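You operate a simulated robot arm through the tools that you are given. There is no shell and no other tool.

You are at the controls of a simulated robot arm. One attempt, no reset.

JOB
Plug the red coupling into port 2 and feed both ports at 2 bar.
Fine: latch it before you open the orange handle; set the black pressure knob to 2; port 1 stays open.

Only the result counts: the job must be done as asked and must still hold three seconds after the hand-in. Knocking over, shifting, dropping, spilling or breaking anything else fails it.

ROBOT AND FRAMES
A 7-joint arm with a two-finger parallel gripper, fixed in place. Base frame: the origin is at the foot of the arm, x ahead of it, y to its left, z up; the work surface is at about z = 860. Units: mm, rad, N and s.
Its first joint turns from -2.601 to 2.601 rad. Payload 3.43 kg.
The TCP is the grasp point between the finger pads, 30 mm short of the fingertips. In the tool frame z runs along the fingers and y along their closing line. Largest opening 94 mm; finger width 28, thickness 10; the body of the gripper, 50 by 96 mm, starts 55 mm behind the TCP.
Orientation is that of the tool frame in the base frame, as a unit quaternion [x, y, z, w]. With the fingers straight down and closing along the base's y, the tool's x points along the base's -x, its y along +y and its z along -z.

CONTROLS
- The arm moves only by the tool play_rows. Its argument "series" is a list of rows, each a list of 7 numbers: the shift along the base's x, y, z in units of 25 mm (1.0 is 25 mm), then the turn, a rotation vector about the base's x, y, z in units of 4 degrees (1.0 is 4 degrees), then the opening, from 0 (shut) to 1 (fully open). In form: [[dx, dy, dz, rx, ry, rz, jaw], ...]. A call has 1 to 20 rows; each row shifts and turns the commanded pose from where the row before left it. A call with a number of a shift or a turn outside -1 to 1 is refused whole. A row lasts 0.2 s, in which the tool goes at most 50 mm and 0.15 rad; a call with a longer step from one row to the next is refused whole, and so is a gripper value outside its range. Where a pose cannot be reached the arm comes as near as it can. A force on the tool above 50 N (or 10 N above the force at the start of the call, whichever is more), or a blocked arm, ends the call early, and 0.2 s more pass. Each finger travels about 45 mm/s and halts on what it meets, pressing with about 45 N; the grip force reading is that of the motor and also rises with nothing between the fingers. The clock runs only during rows and for 0.2 s after the last one: add rows that do not move to give the fingers time. The reply holds the time, the measured pose of the TCP, the force on the tool along the base axes, the opening and the grip force, in the units named above and with some noise, with the torque about the TCP (base axes, N m) and any sound that the robot's microphone picked up.
- Cameras (640 x 400 px; columns grow to the right, rows downward): "scene" is fixed at [49.1, 648.2, 1602.6]; the picture's right is [-0.90, -0.43, 0.00], its down [-0.18, 0.37, -0.91] and it looks along [0.39, -0.82, -0.41] (base axes); focal length 313 px, centre (320, 200). "wrist" rides on the gripper at [76, 14, -102] in the tool frame; the picture's right is [-0.18, 0.98, 0.00], its down [-0.75, -0.14, -0.64] and it looks along [-0.63, -0.12, 0.77] (tool axes); focal length 243 px, centre (320, 200). There is no depth. A picture from a camera that has moved, and an enlarged one, comes with that camera's place and axes in the base frame and with its lens.
- get_image(camera): a new picture of that camera. No time passes.
- enlarge(camera, box): a new picture of the part [left, top, right, bottom] of that camera's present view, enlarged. No time passes.
- finish_job(): hands the job in; it is judged then, once.

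Places have to be worked out from the pictures, the camera data and where the tool is seen. Open the gripper and draw the arm clear of the work before you hand the job in, unless the task says otherwise.

The tools are called after ">>>" as a command line: name --pt "numbers of a row" for each row, then --argument value for the rest, lists and objects as JSON in quotes. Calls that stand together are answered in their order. play_rows: Moves the arm, as the interface text tells. Its arguments: {"type":"object","properties":{"series":{"type":"array"}},"required":["series"]} The other tools are called the same way: get_image (camera) takes a picture; enlarge (camera, box) takes an enlarged picture of a part of a camera's view; finish_job () hands the job in.

At the start:

```text
t: 0.0
eef_pos: [665.0, -730.1, 1174.5]
ee_rot: [0.0, 1.0, 0.0, 0.0]
wrist_force: [0.0, -0.8, -0.3]
torque: [0.0, -0.03, -0.02]
grip_width: 94.2
gripper_force: 0.0
```

scene: 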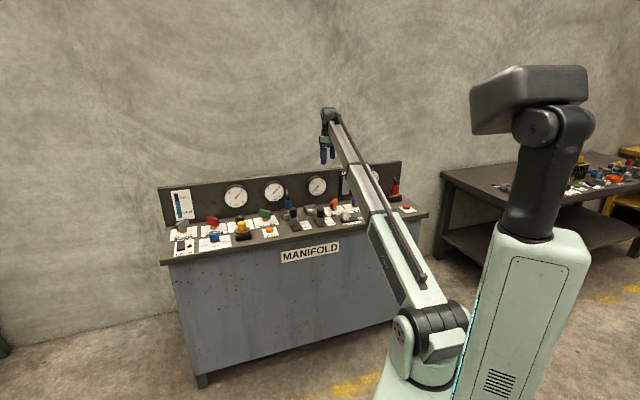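
wrist: 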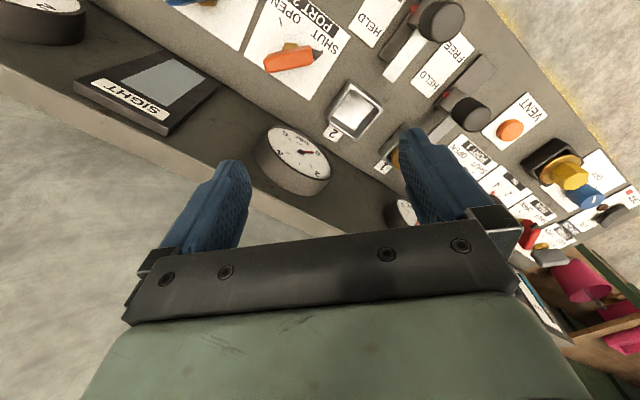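

I'll begin by looking closer at the panel from the scene camera, and with the wrist camera in parts, before any motion.

>>> enlarge --camera "scene" --box '[160, 160, 300, 260]'

>>> enlarge --camera "scene" --box '[280, 160, 420, 250]'

>>> enlarge --camera "wrist" --box '[320, 0, 640, 200]'

>>> enlarge --camera "wrist" --box '[0, 0, 320, 200]'

```text
4.00 times, centred on (230, 210) of scene
camera zoom: at [49.1, 648.2, 1602.6], right [-0.9, -0.43, 0.0], down [-0.18, 0.37, -0.91], along [0.39, -0.82, -0.41], focal length 1252 px, centre (680, 160)
```

zoom: 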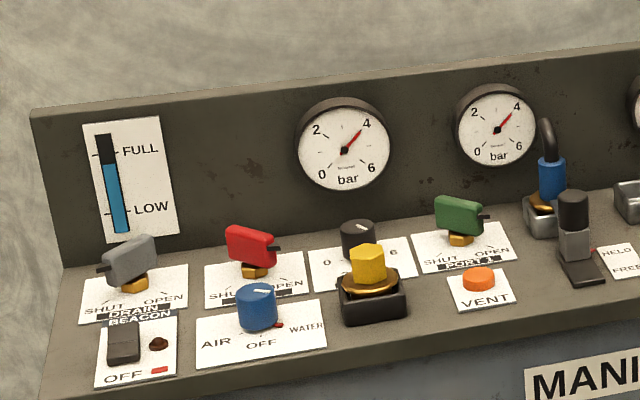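

```text
4.44 times, centred on (350, 205) of scene
camera zoom: at [49.1, 648.2, 1602.6], right [-0.9, -0.43, 0.0], down [-0.18, 0.37, -0.91], along [0.39, -0.82, -0.41], focal length 1392 px, centre (187, 178)
```

zoom: 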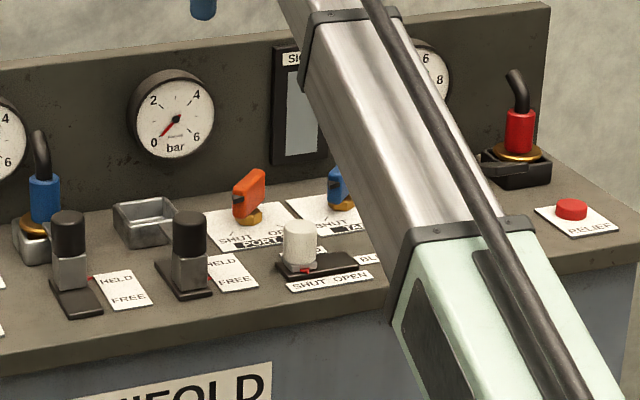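

```text
2.00 times, centred on (480, 100) of wrist
camera zoom: at [589.6, -716.7, 1276.7], right [0.18, 0.98, 0.0], down [0.75, -0.14, 0.64], along [0.63, -0.12, -0.77], focal length 485 px, centre (0, 400)
```

zoom: 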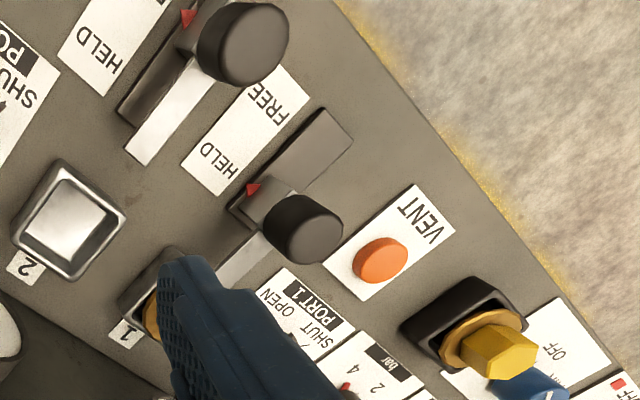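

```text
2.00 times, centred on (160, 100) of wrist
camera zoom: at [589.6, -716.7, 1276.7], right [0.18, 0.98, 0.0], down [0.75, -0.14, 0.64], along [0.63, -0.12, -0.77], focal length 485 px, centre (640, 400)
```

zoom: 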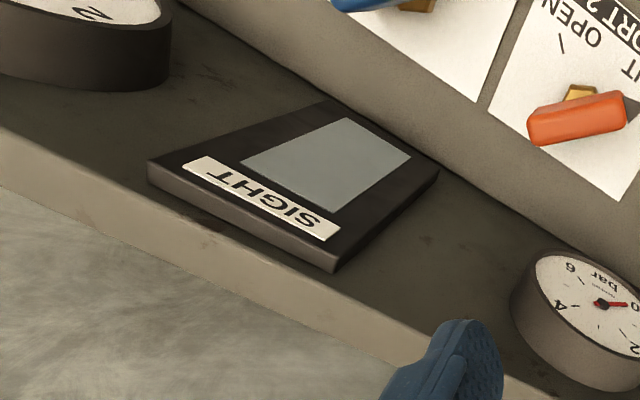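

The hand is about 300 mm above the manifold, and the panel faces the robot diagonally (normal roughly at -43°). I'll back off a little and yaw the tool about -43° so the wrist camera lines up with the panel.

>>> play_rows --pt "-0.267 0.247 0 0 0 -0.977 1" --pt "-0.267 0.247 0 0 0 -0.977 1" --pt "-0.267 0.247 0 0 0 -0.977 1" --pt "-0.267 0.247 0 0 0 -0.977 1" --pt "-0.267 0.247 0 0 0 -0.977 1" --pt "-0.267 0.247 0 0 0 -0.977 1" --pt "-0.267 0.247 0 0 0 -0.977 1" --pt "-0.267 0.247 0 0 0 -0.977 1" --pt "-0.267 0.247 0 0 0 -0.977 1" --pt "-0.267 0.247 0 0 0 -0.977 1" --pt "-0.267 0.247 0 0 0 -0.977 1" --pt "0 0 0 0 0 0 1"

>>> get_image --camera "wrist"

>>> get_image --camera "scene"

```text
t: 2.6
eef_pos: [591.6, -661.2, 1173.8]
ee_rot: [0.368, 0.93, 0.0, -0.001]
wrist_force: [0.4, 0.3, -0.2]
torque: [0.03, 0.0, 0.0]
grip_width: 93.9
gripper_force: 0.0
```

```text
taken
camera wrist: at [545.9, -600.5, 1276.7], right [0.81, 0.59, 0.0], down [0.45, -0.62, 0.64], along [0.38, -0.52, -0.77], focal length 243 px, centre (320, 200)
```

wrist: 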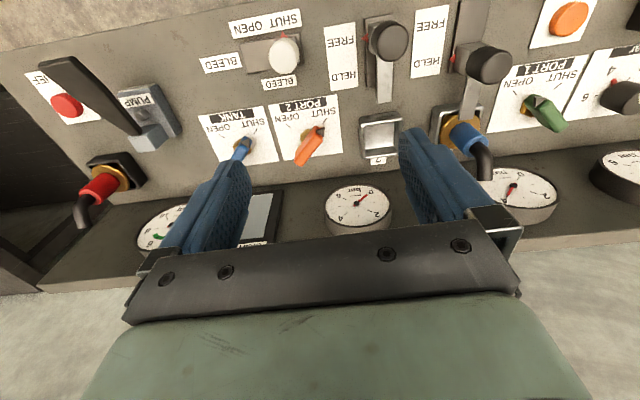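

```text
taken
```

scene: 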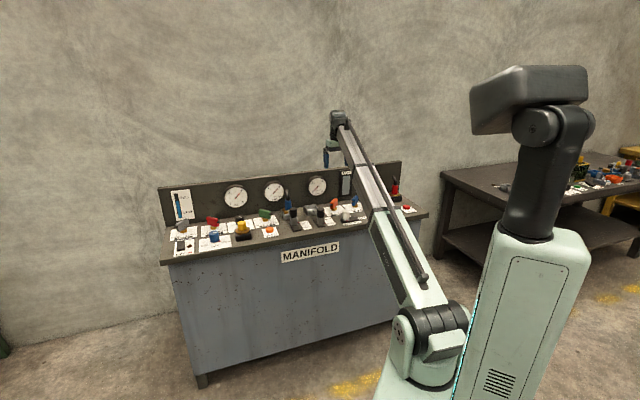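

Clear overview: port 2 (empty socket) near (745,-690), red coupling parked far to the left of the picture, latches, PORT 2 handle, etc. I'll enlarge parts of this view for reading labels and states.

>>> enlarge --camera "wrist" --box '[20, 30, 220, 255]'

>>> enlarge --camera "wrist" --box '[190, 0, 400, 180]'

>>> enlarge --camera "wrist" --box '[340, 0, 640, 200]'

```text
1.78 times, centred on (120, 142) of wrist
camera zoom: at [545.9, -600.5, 1276.7], right [0.81, 0.59, 0.0], down [0.45, -0.62, 0.64], along [0.38, -0.52, -0.77], focal length 431 px, centre (676, 302)
```

zoom: 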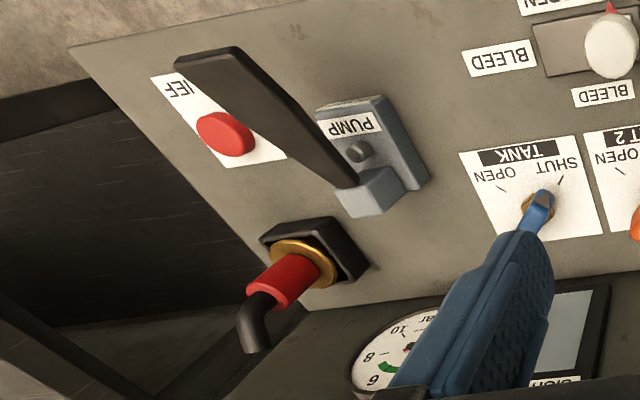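

```text
2.22 times, centred on (295, 90) of wrist
camera zoom: at [545.9, -600.5, 1276.7], right [0.81, 0.59, 0.0], down [0.45, -0.62, 0.64], along [0.38, -0.52, -0.77], focal length 539 px, centre (376, 444)
```

zoom: 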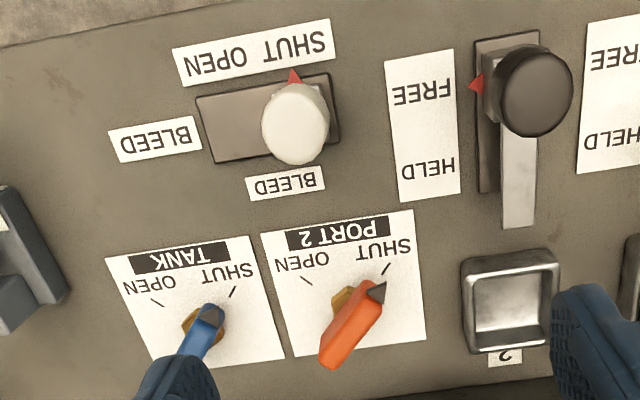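

```text
2.00 times, centred on (490, 100) of wrist
camera zoom: at [545.9, -600.5, 1276.7], right [0.81, 0.59, 0.0], down [0.45, -0.62, 0.64], along [0.38, -0.52, -0.77], focal length 485 px, centre (-20, 400)
```

zoom: 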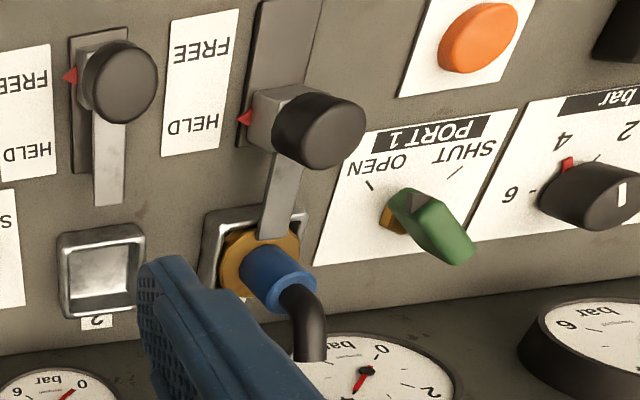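

All labels are legible: port 2 latch is at FREE, orange handle at SHUT, port 1 open and latched. Triangulated distances look beyond the vertical-tool reach, so I'll test by moving toward above port 2 at z≈1040.

>>> play_rows --pt "0.8 -0.12 -0.766 0 0 0 1" --pt "0.8 -0.12 -0.766 0 0 0 1" --pt "0.8 -0.12 -0.766 0 0 0 1" --pt "0.8 -0.12 -0.766 0 0 0 1" --pt "0.8 -0.12 -0.766 0 0 0 1" --pt "0.8 -0.12 -0.766 0 0 0 1" --pt "0.8 -0.12 -0.766 0 0 0 1" --pt "0 0 0 0 0 0 1" --pt "0 0 0 0 0 0 1"

>>> get_image --camera "wrist"

>>> get_image --camera "scene"

```text
t: 4.6
eef_pos: [732.2, -684.2, 1038.8]
ee_rot: [0.366, 0.931, 0.0, 0.0]
wrist_force: [-0.3, 0.0, -0.4]
torque: [0.0, 0.02, -0.01]
grip_width: 94.0
gripper_force: 0.0
```

```text
taken
camera wrist: at [686.7, -621.6, 1142.3], right [0.81, 0.59, 0.0], down [0.45, -0.62, 0.64], along [0.38, -0.52, -0.77], focal length 243 px, centre (320, 200)
```

wrist: 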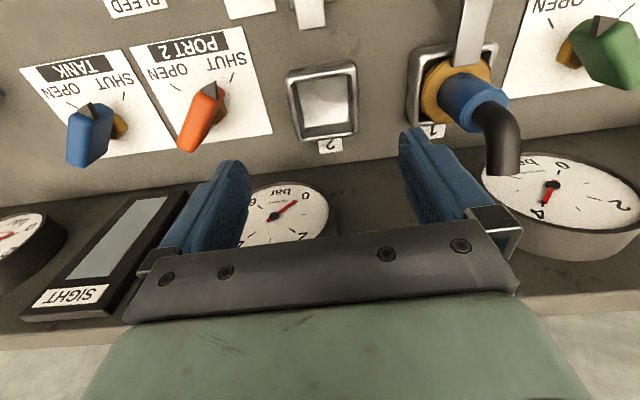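

```text
taken
```

scene: 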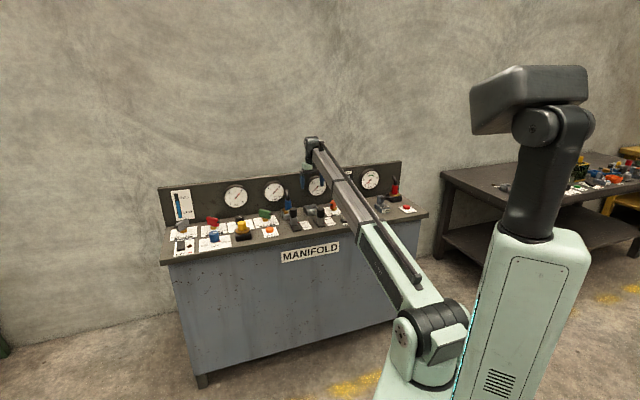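

The arm reached (732,-684,1039) with the tool vertical, so reach is better than feared. I'll enlarge the current view for precise socket and latch geometry.

>>> enlarge --camera "wrist" --box '[260, 0, 520, 160]'

>>> enlarge --camera "wrist" --box '[0, 0, 280, 175]'

>>> enlarge --camera "scene" --box '[320, 160, 430, 230]'

>>> enlarge --camera "scene" --box '[160, 170, 260, 260]'

```text
2.46 times, centred on (390, 80) of wrist
camera zoom: at [686.7, -621.6, 1142.3], right [0.81, 0.59, 0.0], down [0.45, -0.62, 0.64], along [0.38, -0.52, -0.77], focal length 597 px, centre (148, 495)
```

zoom: 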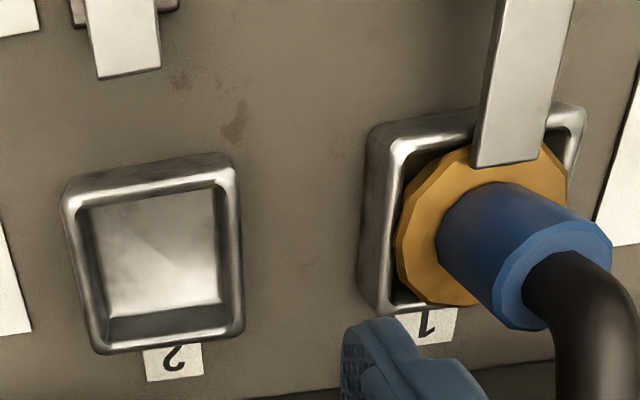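

```text
2.29 times, centred on (140, 88) of wrist
camera zoom: at [686.7, -621.6, 1142.3], right [0.81, 0.59, 0.0], down [0.45, -0.62, 0.64], along [0.38, -0.52, -0.77], focal length 555 px, centre (731, 457)
```

zoom: 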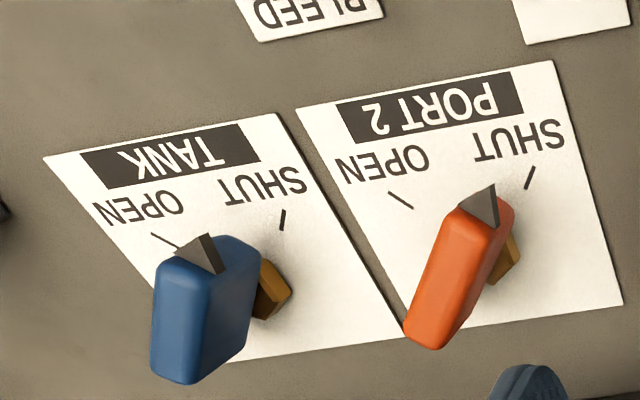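

```text
5.71 times, centred on (375, 195) of scene
camera zoom: at [49.1, 648.2, 1602.6], right [-0.9, -0.43, 0.0], down [-0.18, 0.37, -0.91], along [0.39, -0.82, -0.41], focal length 1789 px, centre (6, 229)
```

zoom: 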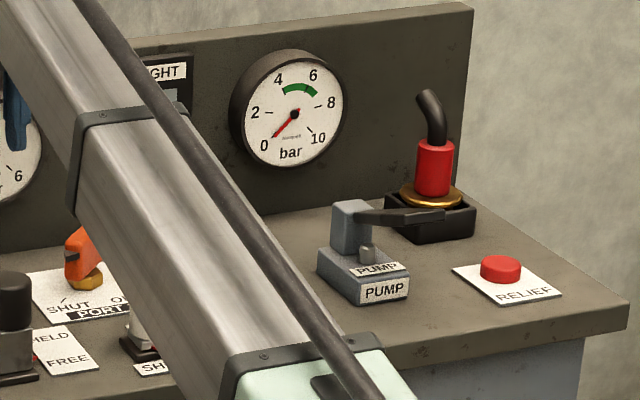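

```text
4.44 times, centred on (210, 215) of scene
camera zoom: at [49.1, 648.2, 1602.6], right [-0.9, -0.43, 0.0], down [-0.18, 0.37, -0.91], along [0.39, -0.82, -0.41], focal length 1392 px, centre (809, 133)
```

zoom: 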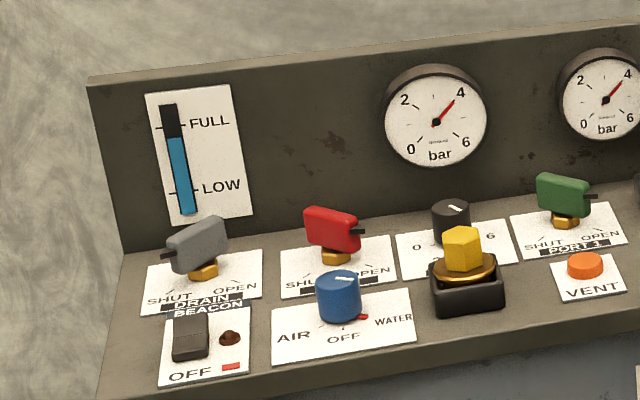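

Panel runs at about 44.5° in the base frame; port 2 at ≈(741,-689), rim z≈886; red coupling ≈(377,-1048), both 1011 mm along the panel normal. I'll travel high along the panel toward the red coupling and see how far the arm reaches.

>>> play_rows --pt "-0.925 -0.77 0.1 0 0 -0.04 1" --pt "-0.925 -0.77 0.1 0 0 -0.04 1" --pt "-0.925 -0.77 0.1 0 0 -0.04 1" --pt "-0.925 -0.77 0.1 0 0 -0.04 1" --pt "-0.925 -0.77 0.1 0 0 -0.04 1" --pt "-0.925 -0.77 0.1 0 0 -0.04 1" --pt "-0.925 -0.77 0.1 0 0 -0.04 1" --pt "-0.925 -0.77 0.1 0 0 -0.04 1" --pt "-0.925 -0.77 0.1 0 0 -0.04 1" --pt "-0.925 -0.77 0.1 0 0 -0.04 1" --pt "-0.925 -0.77 0.1 0 0 -0.04 1" --pt "-0.925 -0.77 0.1 0 0 -0.04 1" --pt "-0.925 -0.77 0.1 0 0 -0.04 1" --pt "-0.925 -0.77 0.1 0 0 -0.04 1" --pt "-0.925 -0.77 0.1 0 0 -0.04 1" --pt "-0.925 -0.77 0.1 0 0 -0.04 1" --pt "0 0 0 0 0 0 1" --pt "0 0 0 0 0 0 1"

>>> get_image --camera "wrist"

>>> get_image --camera "scene"

```text
t: 8.4
eef_pos: [362.8, -990.3, 1079.3]
ee_rot: [0.388, 0.922, 0.0, 0.0]
wrist_force: [0.4, 0.7, -0.2]
torque: [-0.01, 0.0, -0.02]
grip_width: 93.9
gripper_force: 0.2
```

```text
taken
camera wrist: at [319.2, -926.7, 1183.0], right [0.83, 0.56, 0.0], down [0.43, -0.64, 0.64], along [0.36, -0.53, -0.77], focal length 243 px, centre (320, 200)
```

wrist: 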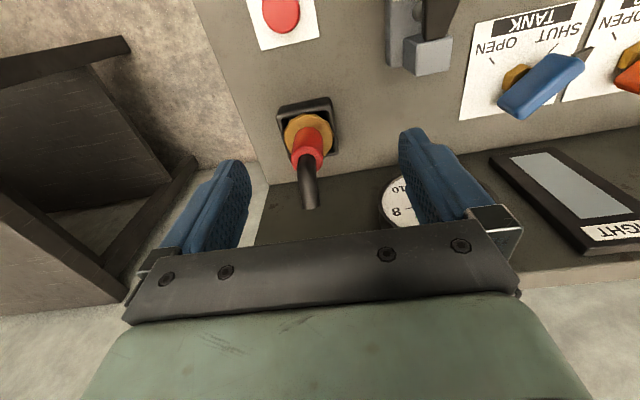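

```text
taken
```

scene: 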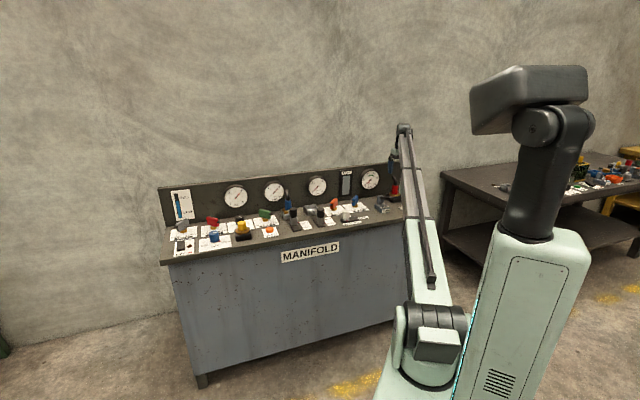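

The tool reached 1055 mm radius vertically. The red body seems ≈38 mm dia, z≈895–943, axis ≈(378,-1042), with its hose bending toward the backboard. I'll tilt the tool outward by 16° (about the panel direction) and move closer above it to measure better.

>>> play_rows --pt "0 0 0 0.713 0.701 0 1" --pt "0 0 0 0.713 0.701 0 1" --pt "0 0 0 0 0 0 1"

>>> get_image --camera "wrist"

```text
t: 9.2
eef_pos: [361.5, -990.4, 1080.0]
ee_rot: [0.387, 0.919, 0.027, -0.065]
wrist_force: [-0.1, -0.2, 0.2]
torque: [0.01, 0.01, 0.03]
grip_width: 93.8
gripper_force: 0.0
```

```text
taken
camera wrist: at [330.1, -937.4, 1192.9], right [0.83, 0.56, -0.03], down [0.48, -0.7, 0.53], along [0.28, -0.45, -0.85], focal length 243 px, centre (320, 200)
```

wrist: 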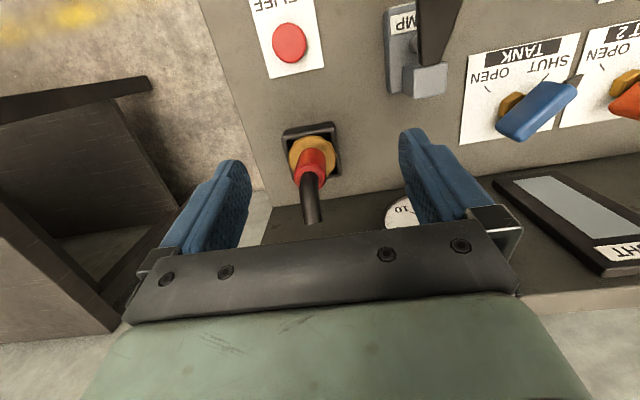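

That tilt went the wrong way (the hand leaned toward the backboard), so I reverse it: −24° in total about the panel direction to reach 16° outward.

>>> play_rows --pt "0 0 0 -0.713 -0.701 0 1" --pt "0 0 0 -0.713 -0.701 0 1" --pt "0 0 0 -0.713 -0.701 0 1" --pt "0 0 0 -0.713 -0.701 0 1" --pt "0 0 0 -0.713 -0.701 0 1" --pt "0 0 0 -0.713 -0.701 0 1" --pt "0 0 0 0 0 0 1"

>>> get_image --camera "wrist"

```text
t: 10.8
eef_pos: [361.6, -990.8, 1081.0]
ee_rot: [0.384, 0.913, -0.054, 0.129]
wrist_force: [-1.0, 0.6, -0.3]
torque: [0.01, 0.0, -0.02]
grip_width: 93.8
gripper_force: 0.2
```

```text
taken
camera wrist: at [301.3, -908.9, 1158.0], right [0.83, 0.56, 0.05], down [0.28, -0.49, 0.83], along [0.49, -0.67, -0.56], focal length 243 px, centre (320, 200)
```

wrist: 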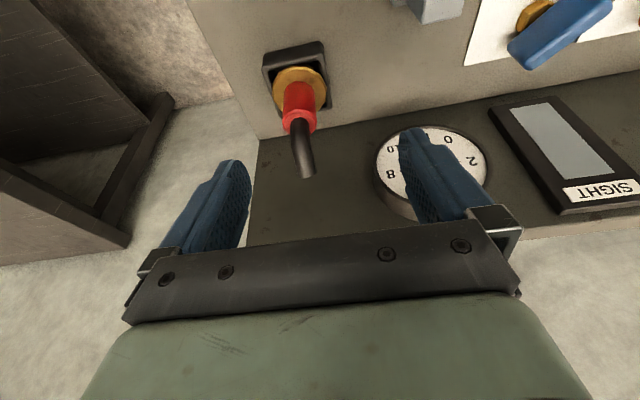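

Tilt now 16° outward. Combining rays, the red coupling axis ≈(379.5,-1044) with flange at z≈895. I'll go to a pre-grasp ≈90 mm back along the approach direction and look again.

>>> play_rows --pt "0 -0.467 -0.813 0 0 0 1" --pt "0 -0.467 -0.813 0 0 0 1" --pt "0 -0.467 -0.813 0 0 0 1" --pt "0 0 0 0 0 0 1" --pt "0 0 0 0 0 0 1"

>>> get_image --camera "wrist"

>>> enlarge --camera "scene" --box '[350, 120, 440, 220]'

```text
t: 12.0
eef_pos: [361.6, -1026.5, 1018.6]
ee_rot: [0.384, 0.913, -0.054, 0.128]
wrist_force: [0.6, 0.1, -0.7]
torque: [0.0, 0.0, 0.01]
grip_width: 94.0
gripper_force: 0.1
```

```text
taken
camera wrist: at [301.2, -944.0, 1096.3], right [0.83, 0.56, 0.05], down [0.28, -0.49, 0.82], along [0.49, -0.67, -0.56], focal length 243 px, centre (320, 200)
```

wrist: 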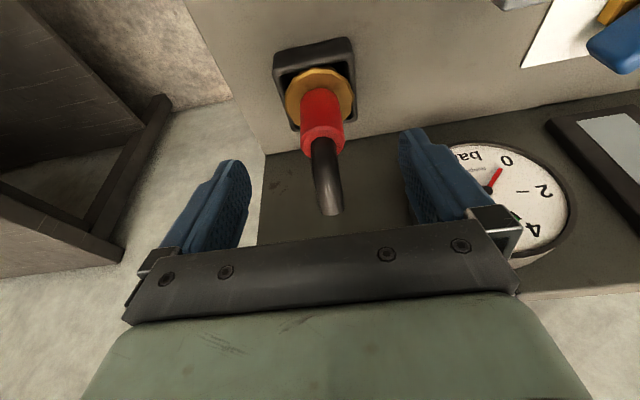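

```text
4.00 times, centred on (395, 170) of scene
camera zoom: at [49.1, 648.2, 1602.6], right [-0.9, -0.43, 0.0], down [-0.18, 0.37, -0.91], along [0.39, -0.82, -0.41], focal length 1252 px, centre (20, 320)
```

zoom: 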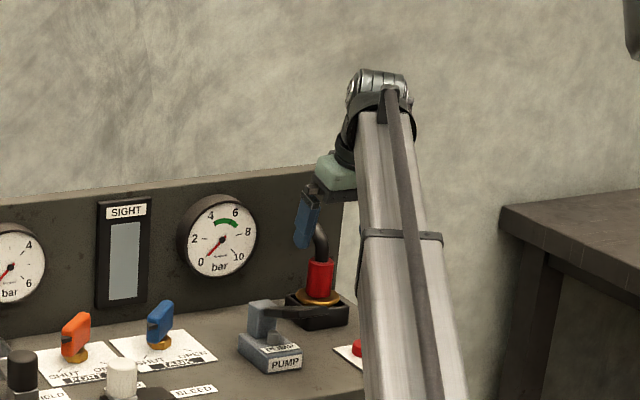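

Pre-grasp reached with the coupling centred between the fingers. I'll enlarge this view to measure flange and body heights before descending.

>>> enlarge --camera "wrist" --box '[240, 20, 440, 220]'

```text
2.00 times, centred on (340, 120) of wrist
camera zoom: at [301.2, -944.0, 1096.3], right [0.83, 0.56, 0.05], down [0.28, -0.49, 0.82], along [0.49, -0.67, -0.56], focal length 485 px, centre (280, 360)
```

zoom: 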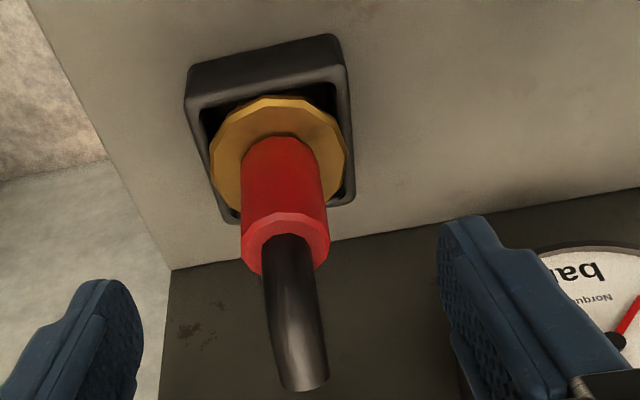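

Body ≈35 mm wide, z≈897–948, axis ≈(383,-1047). Laterally aligned within 1 mm, so I descend along the tool axis to z≈935 with the fingers open.

>>> play_rows --pt "0.163 -0.16 -0.669 0 0 0 1" --pt "0.163 -0.16 -0.669 0 0 0 1" --pt "0.163 -0.16 -0.669 0 0 0 1" --pt "0.163 -0.16 -0.669 0 0 0 1" --pt "0.163 -0.16 -0.669 0 0 0 1" --pt "0 0 0 0 0 0 1" --pt "0 0 0 0 0 0 1"

>>> get_image --camera "wrist"

>>> enlarge --camera "scene" --box '[350, 140, 430, 230]'

```text
t: 13.6
eef_pos: [384.0, -1045.1, 936.5]
ee_rot: [0.384, 0.913, -0.055, 0.128]
wrist_force: [-0.1, 0.9, -0.3]
torque: [-0.04, -0.01, 0.0]
grip_width: 94.0
gripper_force: 0.0
```

```text
taken
camera wrist: at [322.7, -964.0, 1013.9], right [0.83, 0.56, 0.05], down [0.28, -0.49, 0.82], along [0.49, -0.67, -0.56], focal length 243 px, centre (320, 200)
```

wrist: 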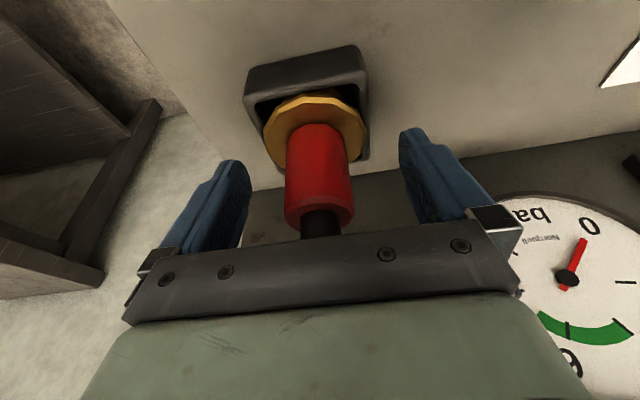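

```text
4.44 times, centred on (390, 185) of scene
camera zoom: at [49.1, 648.2, 1602.6], right [-0.9, -0.43, 0.0], down [-0.18, 0.37, -0.91], along [0.39, -0.82, -0.41], focal length 1392 px, centre (9, 267)
```

zoom: 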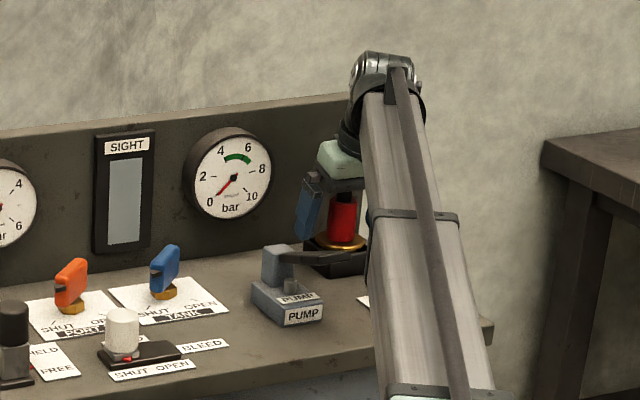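

The body sits centred between the fingers, pads overlapping z≈907–946. Closing the gripper now.

>>> play_rows --pt "0 0 -0.1 0 0 0 0" --pt "0 0 0 0 0 0 0" --pt "0 0 0 0 0 0 0" --pt "0 0 0 0 0 0 0" --pt "0 0 0 0 0 0 0" --pt "0 0 0 0 0 0 0"

>>> get_image --camera "wrist"

```text
t: 15.0
eef_pos: [382.0, -1044.9, 934.3]
ee_rot: [0.384, 0.913, -0.054, 0.128]
wrist_force: [-0.5, -1.2, 0.4]
torque: [-0.09, 0.04, -0.03]
grip_width: 57.4
gripper_force: 45.2
```

```text
taken
camera wrist: at [322.5, -963.8, 1011.5], right [0.83, 0.56, 0.05], down [0.28, -0.49, 0.82], along [0.49, -0.67, -0.56], focal length 243 px, centre (320, 200)
```

wrist: 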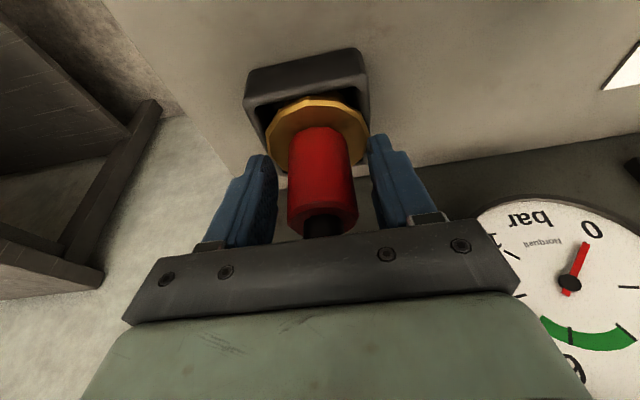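

The grip stopped at 57 mm: in the picture the fingertips are pinching the gold flange rather than the 38 mm body. I'll reopen, rise about 9 mm and close again.

>>> play_rows --pt "0 0 0 0 0 0 0.9" --pt "0 0 0 0 0 0 0.9" --pt "0 0 0 0 0 0 0.9" --pt "0 0 0.18 0 0 0 0.9" --pt "0 0 0.18 0 0 0 0.9" --pt "0 0 0 0 0 0 0.9"

>>> get_image --camera "wrist"

```text
t: 16.4
eef_pos: [382.9, -1045.4, 941.7]
ee_rot: [0.383, 0.913, -0.054, 0.128]
wrist_force: [-0.5, 0.3, 0.2]
torque: [0.02, 0.0, 0.0]
grip_width: 84.8
gripper_force: 0.0
```

```text
taken
camera wrist: at [322.3, -963.9, 1020.4], right [0.83, 0.56, 0.05], down [0.28, -0.49, 0.82], along [0.49, -0.67, -0.56], focal length 243 px, centre (320, 200)
```

wrist: 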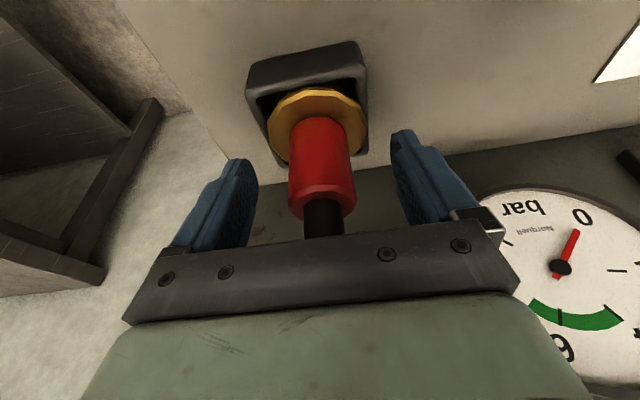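

Coupling hasn't moved and the fingers are now slightly above the flange. Closing again.

>>> play_rows --pt "0 0 0 0 0 0 0" --pt "0 0 0 0 0 0 0" --pt "0 0 0 0 0 0 0" --pt "0 0 0 0 0 0 0" --pt "0 0 0 0 0 0 0" --pt "0 0 0 0 0 0 0"

>>> get_image --camera "wrist"

```text
t: 17.8
eef_pos: [382.4, -1046.1, 942.0]
ee_rot: [0.384, 0.913, -0.054, 0.128]
wrist_force: [0.4, 0.4, -0.2]
torque: [0.01, 0.0, 0.01]
grip_width: 37.6
gripper_force: 45.0
```

```text
taken
camera wrist: at [322.4, -963.8, 1020.3], right [0.83, 0.56, 0.05], down [0.28, -0.49, 0.82], along [0.49, -0.67, -0.56], focal length 243 px, centre (320, 200)
```

wrist: 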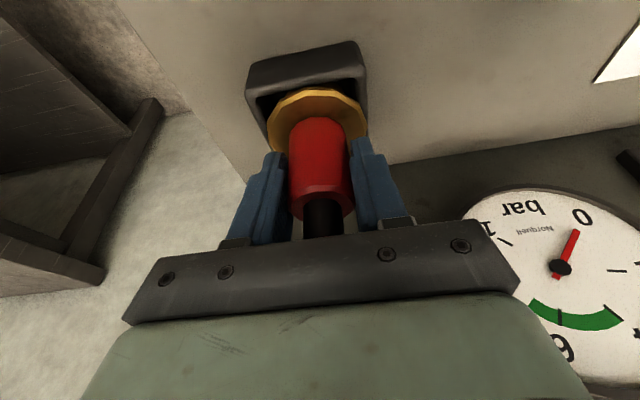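

Grip at 37.6 mm with 45 N: the red body is held. Lifting straight up.

>>> play_rows --pt "0 0 0.3 0 0 0 0" --pt "0 0 0.4 0 0 0 0" --pt "0 0 0.5 0 0 0 0" --pt "0 0 0.7 0 0 0 0" --pt "0 0 0.8 0 0 0 0" --pt "0 0 0.8 0 0 0 0" --pt "0 0 0.8 0 0 0 0" --pt "0 0 0 0 0 0 0"

>>> get_image --camera "wrist"

>>> enlarge --camera "scene" --box '[350, 120, 430, 220]'

```text
t: 19.6
eef_pos: [381.9, -1046.1, 1050.2]
ee_rot: [0.384, 0.913, -0.054, 0.128]
wrist_force: [-0.1, -0.2, -4.1]
torque: [0.0, 0.0, -0.02]
grip_width: 38.0
gripper_force: 45.3
```

```text
taken
camera wrist: at [321.9, -964.6, 1128.1], right [0.83, 0.56, 0.05], down [0.28, -0.49, 0.82], along [0.49, -0.67, -0.56], focal length 243 px, centre (320, 200)
```

wrist: 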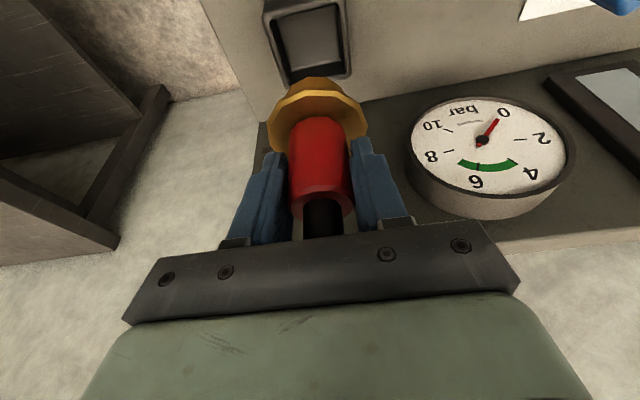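

```text
4.00 times, centred on (390, 170) of scene
camera zoom: at [49.1, 648.2, 1602.6], right [-0.9, -0.43, 0.0], down [-0.18, 0.37, -0.91], along [0.39, -0.82, -0.41], focal length 1252 px, centre (40, 320)
```

zoom: 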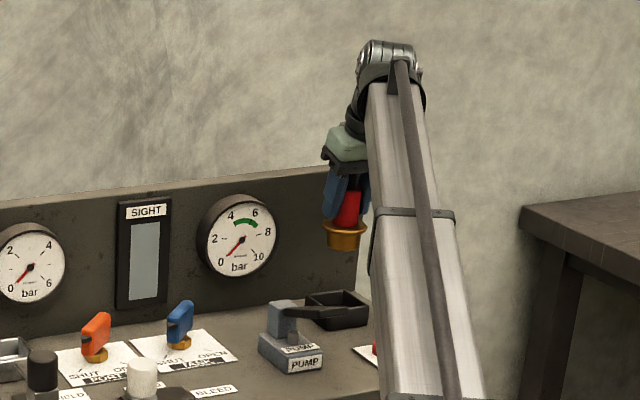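

The coupling is out of its holder. Since I'll keep the same tool orientation at port 2, the empty holder's position in this view is my visual reference, so I enlarge it.

>>> enlarge --camera "wrist" --box '[220, 0, 420, 125]'

>>> enlarge --camera "scene" --box '[375, 150, 415, 215]'

```text
3.20 times, centred on (320, 62) of wrist
camera zoom: at [321.9, -964.6, 1128.1], right [0.83, 0.56, 0.05], down [0.28, -0.49, 0.82], along [0.49, -0.67, -0.56], focal length 776 px, centre (320, 640)
```

zoom: 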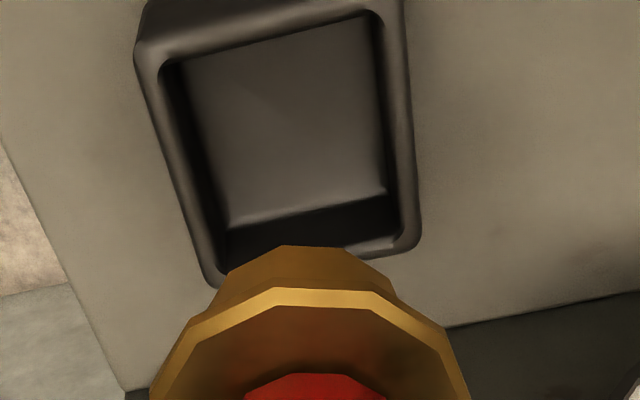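

```text
6.15 times, centred on (395, 182) of scene
camera zoom: at [49.1, 648.2, 1602.6], right [-0.9, -0.43, 0.0], down [-0.18, 0.37, -0.91], along [0.39, -0.82, -0.41], focal length 1927 px, centre (-142, 308)
```

zoom: 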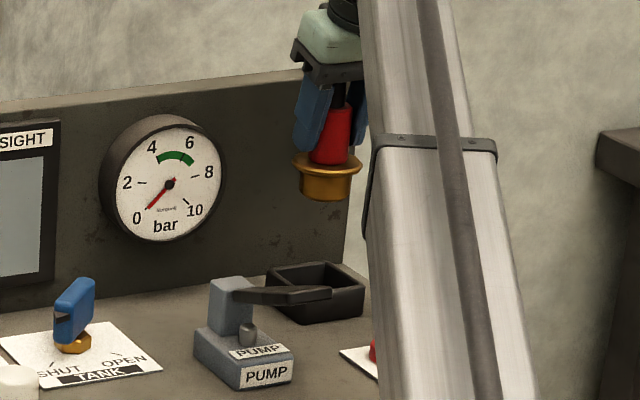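

Holder rim centre computes to ≈(383,-1046.6) at z≈893, matching the coupling axis. Port 2's centre ≈(740,-687.5), so displacement ≈(357,359). I'll transit at z≈1090 with the same orientation.

>>> play_rows --pt "0 0 0.8 0 0 0 0" --pt "0 0 0.8 0 0 0 0" --pt "0.8925 0.8975 0 0 0 0 0" --pt "0.8925 0.8975 0 0 0 0 0" --pt "0.8925 0.8975 0 0 0 0 0" --pt "0.8925 0.8975 0 0 0 0 0" --pt "0.8925 0.8975 0 0 0 0 0" --pt "0.8925 0.8975 0 0 0 0 0" --pt "0.8925 0.8975 0 0 0 0 0" --pt "0.8925 0.8975 0 0 0 0 0" --pt "0.8925 0.8975 0 0 0 0 0" --pt "0.8925 0.8975 0 0 0 0 0" --pt "0.8925 0.8975 0 0 0 0 0" --pt "0.8925 0.8975 0 0 0 0 0" --pt "0.8925 0.8975 0 0 0 0 0" --pt "0.8925 0.8975 0 0 0 0 0" --pt "0.8925 0.8975 0 0 0 0 0" --pt "0.8925 0.8975 0 0 0 0 0" --pt "0 0 0 0 0 0 0" --pt "0 0 0 0 0 0 0"

>>> get_image --camera "wrist"

>>> get_image --camera "scene"

```text
t: 23.8
eef_pos: [739.4, -687.4, 1090.0]
ee_rot: [0.384, 0.913, -0.054, 0.128]
wrist_force: [0.8, -0.5, -3.4]
torque: [-0.02, 0.03, 0.01]
grip_width: 37.6
gripper_force: 45.0
```

```text
taken
camera wrist: at [678.9, -605.1, 1167.8], right [0.83, 0.56, 0.05], down [0.28, -0.49, 0.82], along [0.49, -0.67, -0.56], focal length 243 px, centre (320, 200)
```

wrist: 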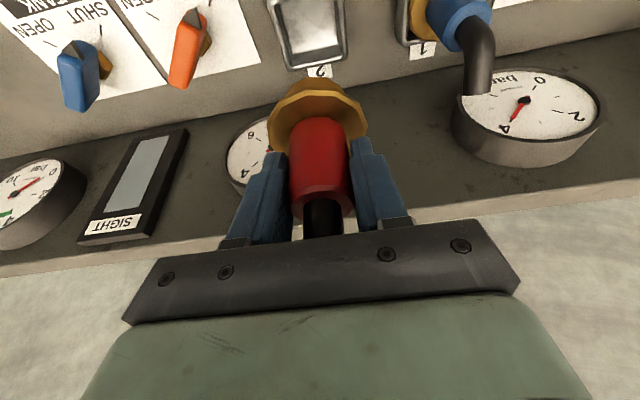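

```text
taken
```

scene: 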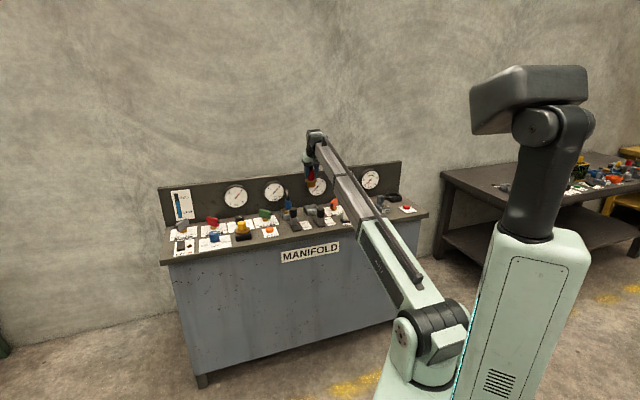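

Held firmly, above port 2. Lowering to z≈1050 to compare the port 2 rim's picture position with the holder reference.

>>> play_rows --pt "0 0 -0.8 0 0 0 0" --pt "0 0 -0.8 0 0 0 0" --pt "0 0 0 0 0 0 0" --pt "0 0 0 0 0 0 0"

>>> enlarge --camera "wrist" --box '[220, 0, 420, 125]'

>>> get_image --camera "wrist"

```text
t: 24.8
eef_pos: [738.9, -686.9, 1050.8]
ee_rot: [0.384, 0.913, -0.054, 0.128]
wrist_force: [0.2, 0.6, -3.7]
torque: [0.03, 0.05, 0.03]
grip_width: 37.5
gripper_force: 45.2
```

```text
3.20 times, centred on (320, 62) of wrist
camera zoom: at [679.0, -605.2, 1128.0], right [0.83, 0.56, 0.05], down [0.28, -0.49, 0.82], along [0.49, -0.67, -0.56], focal length 776 px, centre (320, 640)
```

zoom: 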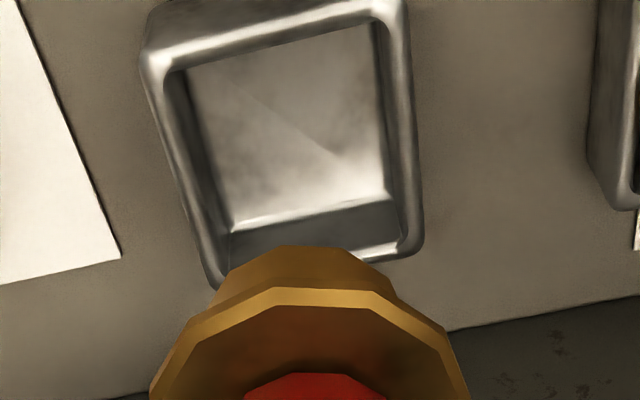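

```text
taken
camera wrist: at [679.0, -605.2, 1128.0], right [0.83, 0.56, 0.05], down [0.28, -0.49, 0.82], along [0.49, -0.67, -0.56], focal length 243 px, centre (320, 200)
```

wrist: 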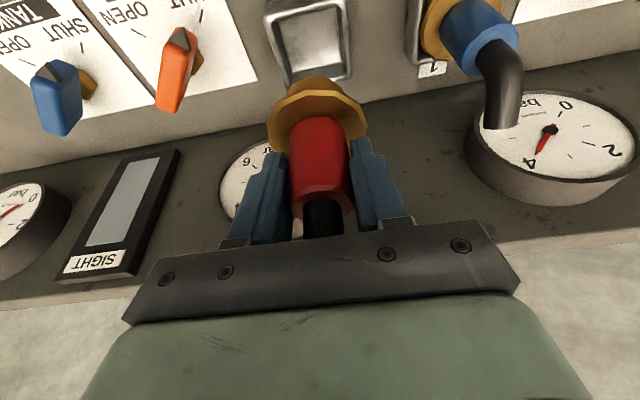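

The port 2 rim appears almost exactly where the holder was (about 1 mm offset). I shift +1.4 mm in x and descend to z≈948.

>>> play_rows --pt "0.056 0 -0.5 0 0 0 0" --pt "0 0 -0.6 0 0 0 0" --pt "0 0 -0.6 0 0 0 0" --pt "0 0 -0.6 0 0 0 0" --pt "0 0 -0.6 0 0 0 0" --pt "0 0 -0.5 0 0 0 0" --pt "0 0 -0.4 0 0 0 0" --pt "0 0 -0.3 0 0 0 0" --pt "0 0 0 0 0 0 0"

>>> get_image --camera "wrist"

>>> enlarge --camera "scene" --box '[280, 160, 360, 230]'

```text
t: 26.8
eef_pos: [741.3, -686.5, 946.5]
ee_rot: [0.384, 0.913, -0.054, 0.129]
wrist_force: [-0.7, 0.9, -3.0]
torque: [-0.03, -0.01, -0.01]
grip_width: 36.5
gripper_force: 44.8
```

```text
taken
camera wrist: at [680.3, -605.4, 1024.9], right [0.83, 0.56, 0.05], down [0.28, -0.49, 0.82], along [0.49, -0.67, -0.56], focal length 243 px, centre (320, 200)
```

wrist: 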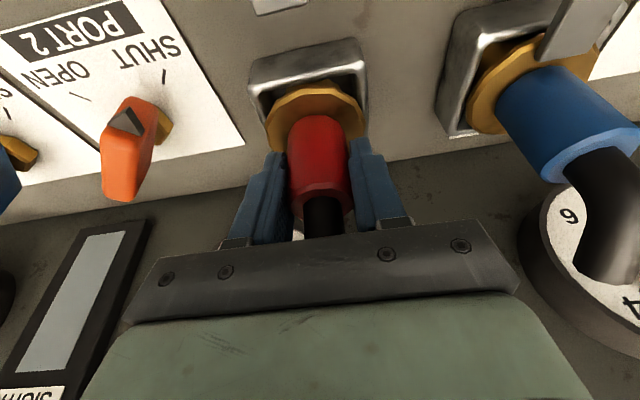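

```text
5.71 times, centred on (320, 195) of scene
camera zoom: at [49.1, 648.2, 1602.6], right [-0.9, -0.43, 0.0], down [-0.18, 0.37, -0.91], along [0.39, -0.82, -0.41], focal length 1789 px, centre (320, 229)
```

zoom: 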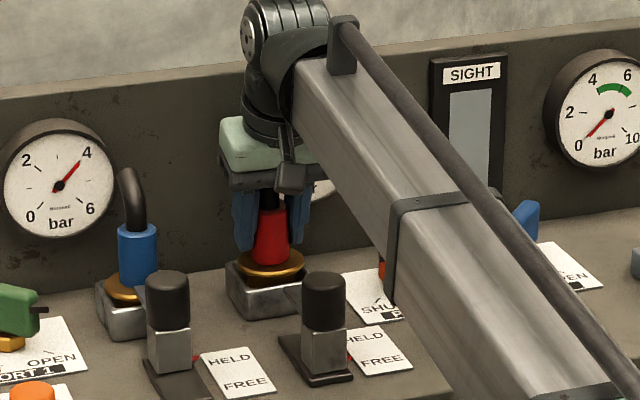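

No contact yet; the plug is entering the socket. Continue down in small steps toward z≈940 and watch the vertical force.

>>> play_rows --pt "0 0 -0.1 0 0 0 0" --pt "0 0 -0.1 0 0 0 0" --pt "0 0 0 0 0 0 0"

>>> get_image --camera "wrist"

```text
t: 27.6
eef_pos: [741.6, -687.4, 943.6]
ee_rot: [0.383, 0.913, -0.054, 0.129]
wrist_force: [0.4, -0.3, 4.9]
torque: [0.17, -0.07, -0.05]
grip_width: 36.2
gripper_force: 45.6
```

```text
taken
camera wrist: at [680.1, -605.4, 1020.9], right [0.83, 0.56, 0.05], down [0.28, -0.49, 0.83], along [0.49, -0.67, -0.56], focal length 243 px, centre (320, 200)
```

wrist: 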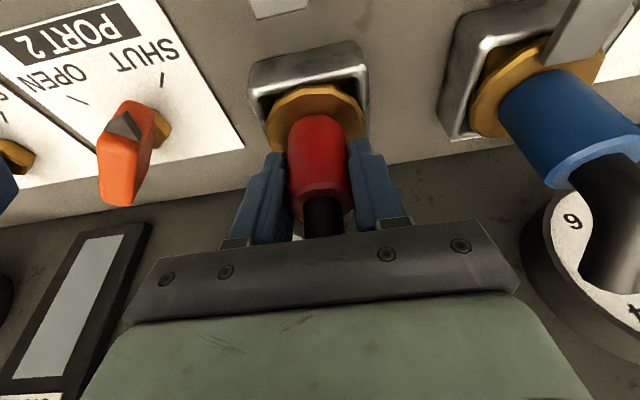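

Contact begins (force changed by ~8 N). I press slightly more to see if it seats further or clicks.

>>> play_rows --pt "0 0 -0.08 0 0 0 0" --pt "0 0 -0.08 0 0 0 0" --pt "0 0 -0.04 0 0 0 0" --pt "0 0 0 0 0 0 0"

>>> enlarge --camera "wrist" --box '[230, 0, 640, 200]'

>>> enlarge --camera "scene" --box '[285, 180, 345, 225]'

```text
t: 28.6
eef_pos: [741.9, -689.7, 942.4]
ee_rot: [0.384, 0.912, -0.057, 0.132]
wrist_force: [-2.2, 2.2, 10.9]
torque: [0.39, 0.29, 0.01]
grip_width: 36.0
gripper_force: 45.3
stopped in row 4: the force on the tool passed its limit at 51 N (the readings are from after the stop); the commanded pose is now the measured one
```

```text
1.56 times, centred on (435, 100) of wrist
camera zoom: at [680.5, -606.7, 1018.2], right [0.83, 0.56, 0.05], down [0.28, -0.48, 0.83], along [0.49, -0.67, -0.56], focal length 379 px, centre (140, 356)
```

zoom: 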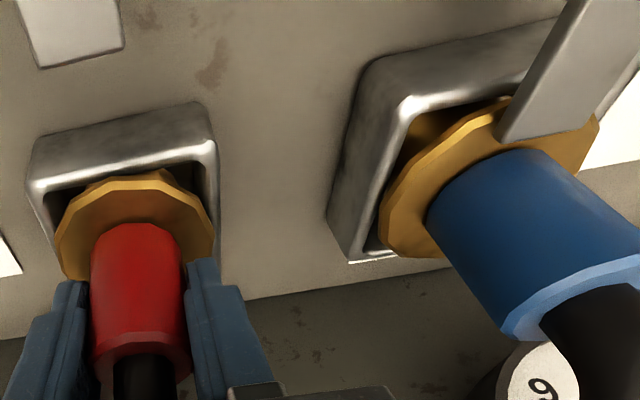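

```text
8.89 times, centred on (315, 202) of scene
camera zoom: at [49.1, 648.2, 1602.6], right [-0.9, -0.43, 0.0], down [-0.18, 0.37, -0.91], along [0.39, -0.82, -0.41], focal length 2783 px, centre (364, 178)
```

zoom: 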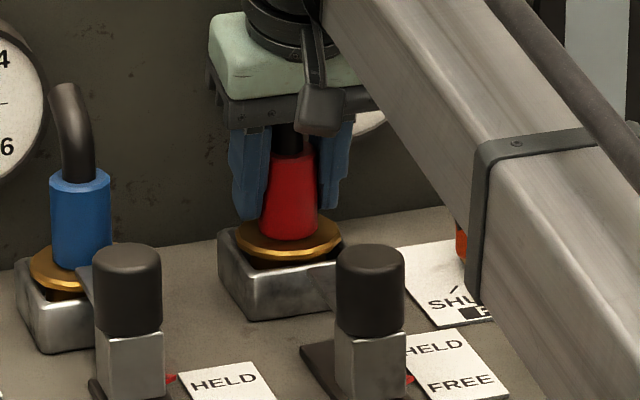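

It bottomed out at z≈942.4, the same seat depth as in the holder. I release the coupling now, opening the fingers without moving.

>>> play_rows --pt "0 0 0.02 0 0 0 0.3" --pt "0 0 0 0 0 0 0.6" --pt "0 0 0 0 0 0 0.95" --pt "0 0 0 0 0 0 0.95" --pt "0 0 0 0 0 0 0.95" --pt "0 0 0 0 0 0 0.95"

>>> get_image --camera "wrist"

```text
t: 30.0
eef_pos: [741.3, -688.6, 940.7]
ee_rot: [0.384, 0.912, -0.055, 0.132]
wrist_force: [-0.9, -1.1, 0.0]
torque: [-0.03, 0.02, 0.0]
grip_width: 89.5
gripper_force: 0.2
```

```text
taken
camera wrist: at [681.0, -606.9, 1017.5], right [0.83, 0.56, 0.05], down [0.28, -0.49, 0.83], along [0.49, -0.67, -0.56], focal length 243 px, centre (320, 200)
```

wrist: 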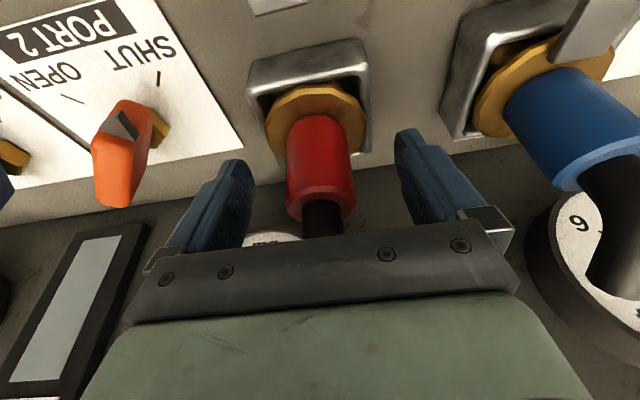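

The coupling stands in port 2. Retreat back along the tool axis, then draw toward the robot and return the tool to vertical for a look at the latch.

>>> play_rows --pt "-0.1 0.1 0.5 0 0 0 0.95" --pt "-0.17 0.174 0.846 0 0 0 0.95" --pt "-0.17 0.174 0.846 0 0 0 0.95" --pt "-0.17 0.174 0.846 0 0 0 0.95" --pt "-0.17 0.174 0.846 0 0 0 0.95" --pt "-0.1 0.1 0.4 0 0 0 0.95" --pt "-0.794 0.808 0 0.713 0.701 0 0.95" --pt "-0.794 0.808 0 0.713 0.701 0 0.95" --pt "-0.794 0.808 0 0.713 0.701 0 0.95" --pt "-0.794 0.808 0 0.713 0.701 0 0.95" --pt "-0.794 0.808 0 0 0 0 0.95" --pt "-0.794 0.808 0 0 0 0 0.95" --pt "0 0 0 0 0 0 0.95" --pt "0 0 0 0 0 0 0.95"

>>> get_image --camera "wrist"

>>> get_image --camera "scene"

```text
t: 33.0
eef_pos: [600.4, -546.4, 1046.8]
ee_rot: [0.388, 0.922, -0.001, 0.001]
wrist_force: [0.8, -0.6, -0.7]
torque: [0.0, 0.0, -0.02]
grip_width: 89.2
gripper_force: 0.0
```

```text
taken
camera wrist: at [557.4, -481.7, 1149.1], right [0.83, 0.56, 0.0], down [0.42, -0.63, 0.65], along [0.36, -0.54, -0.76], focal length 243 px, centre (320, 200)
```

wrist: 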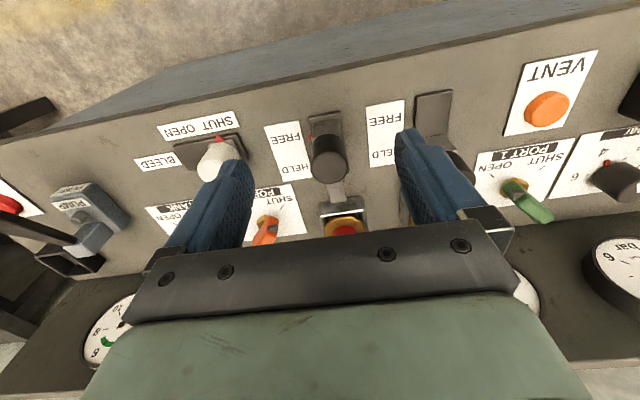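

```text
taken
```

scene: 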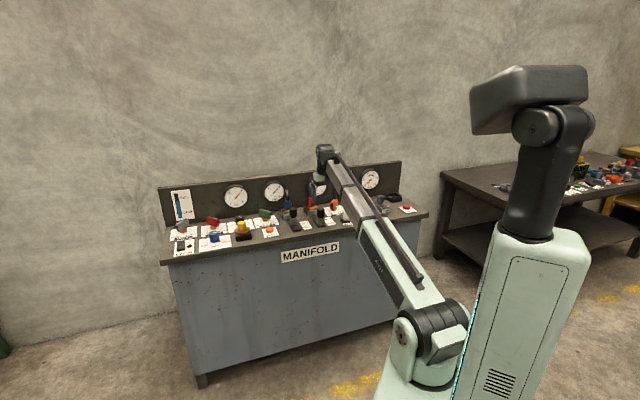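

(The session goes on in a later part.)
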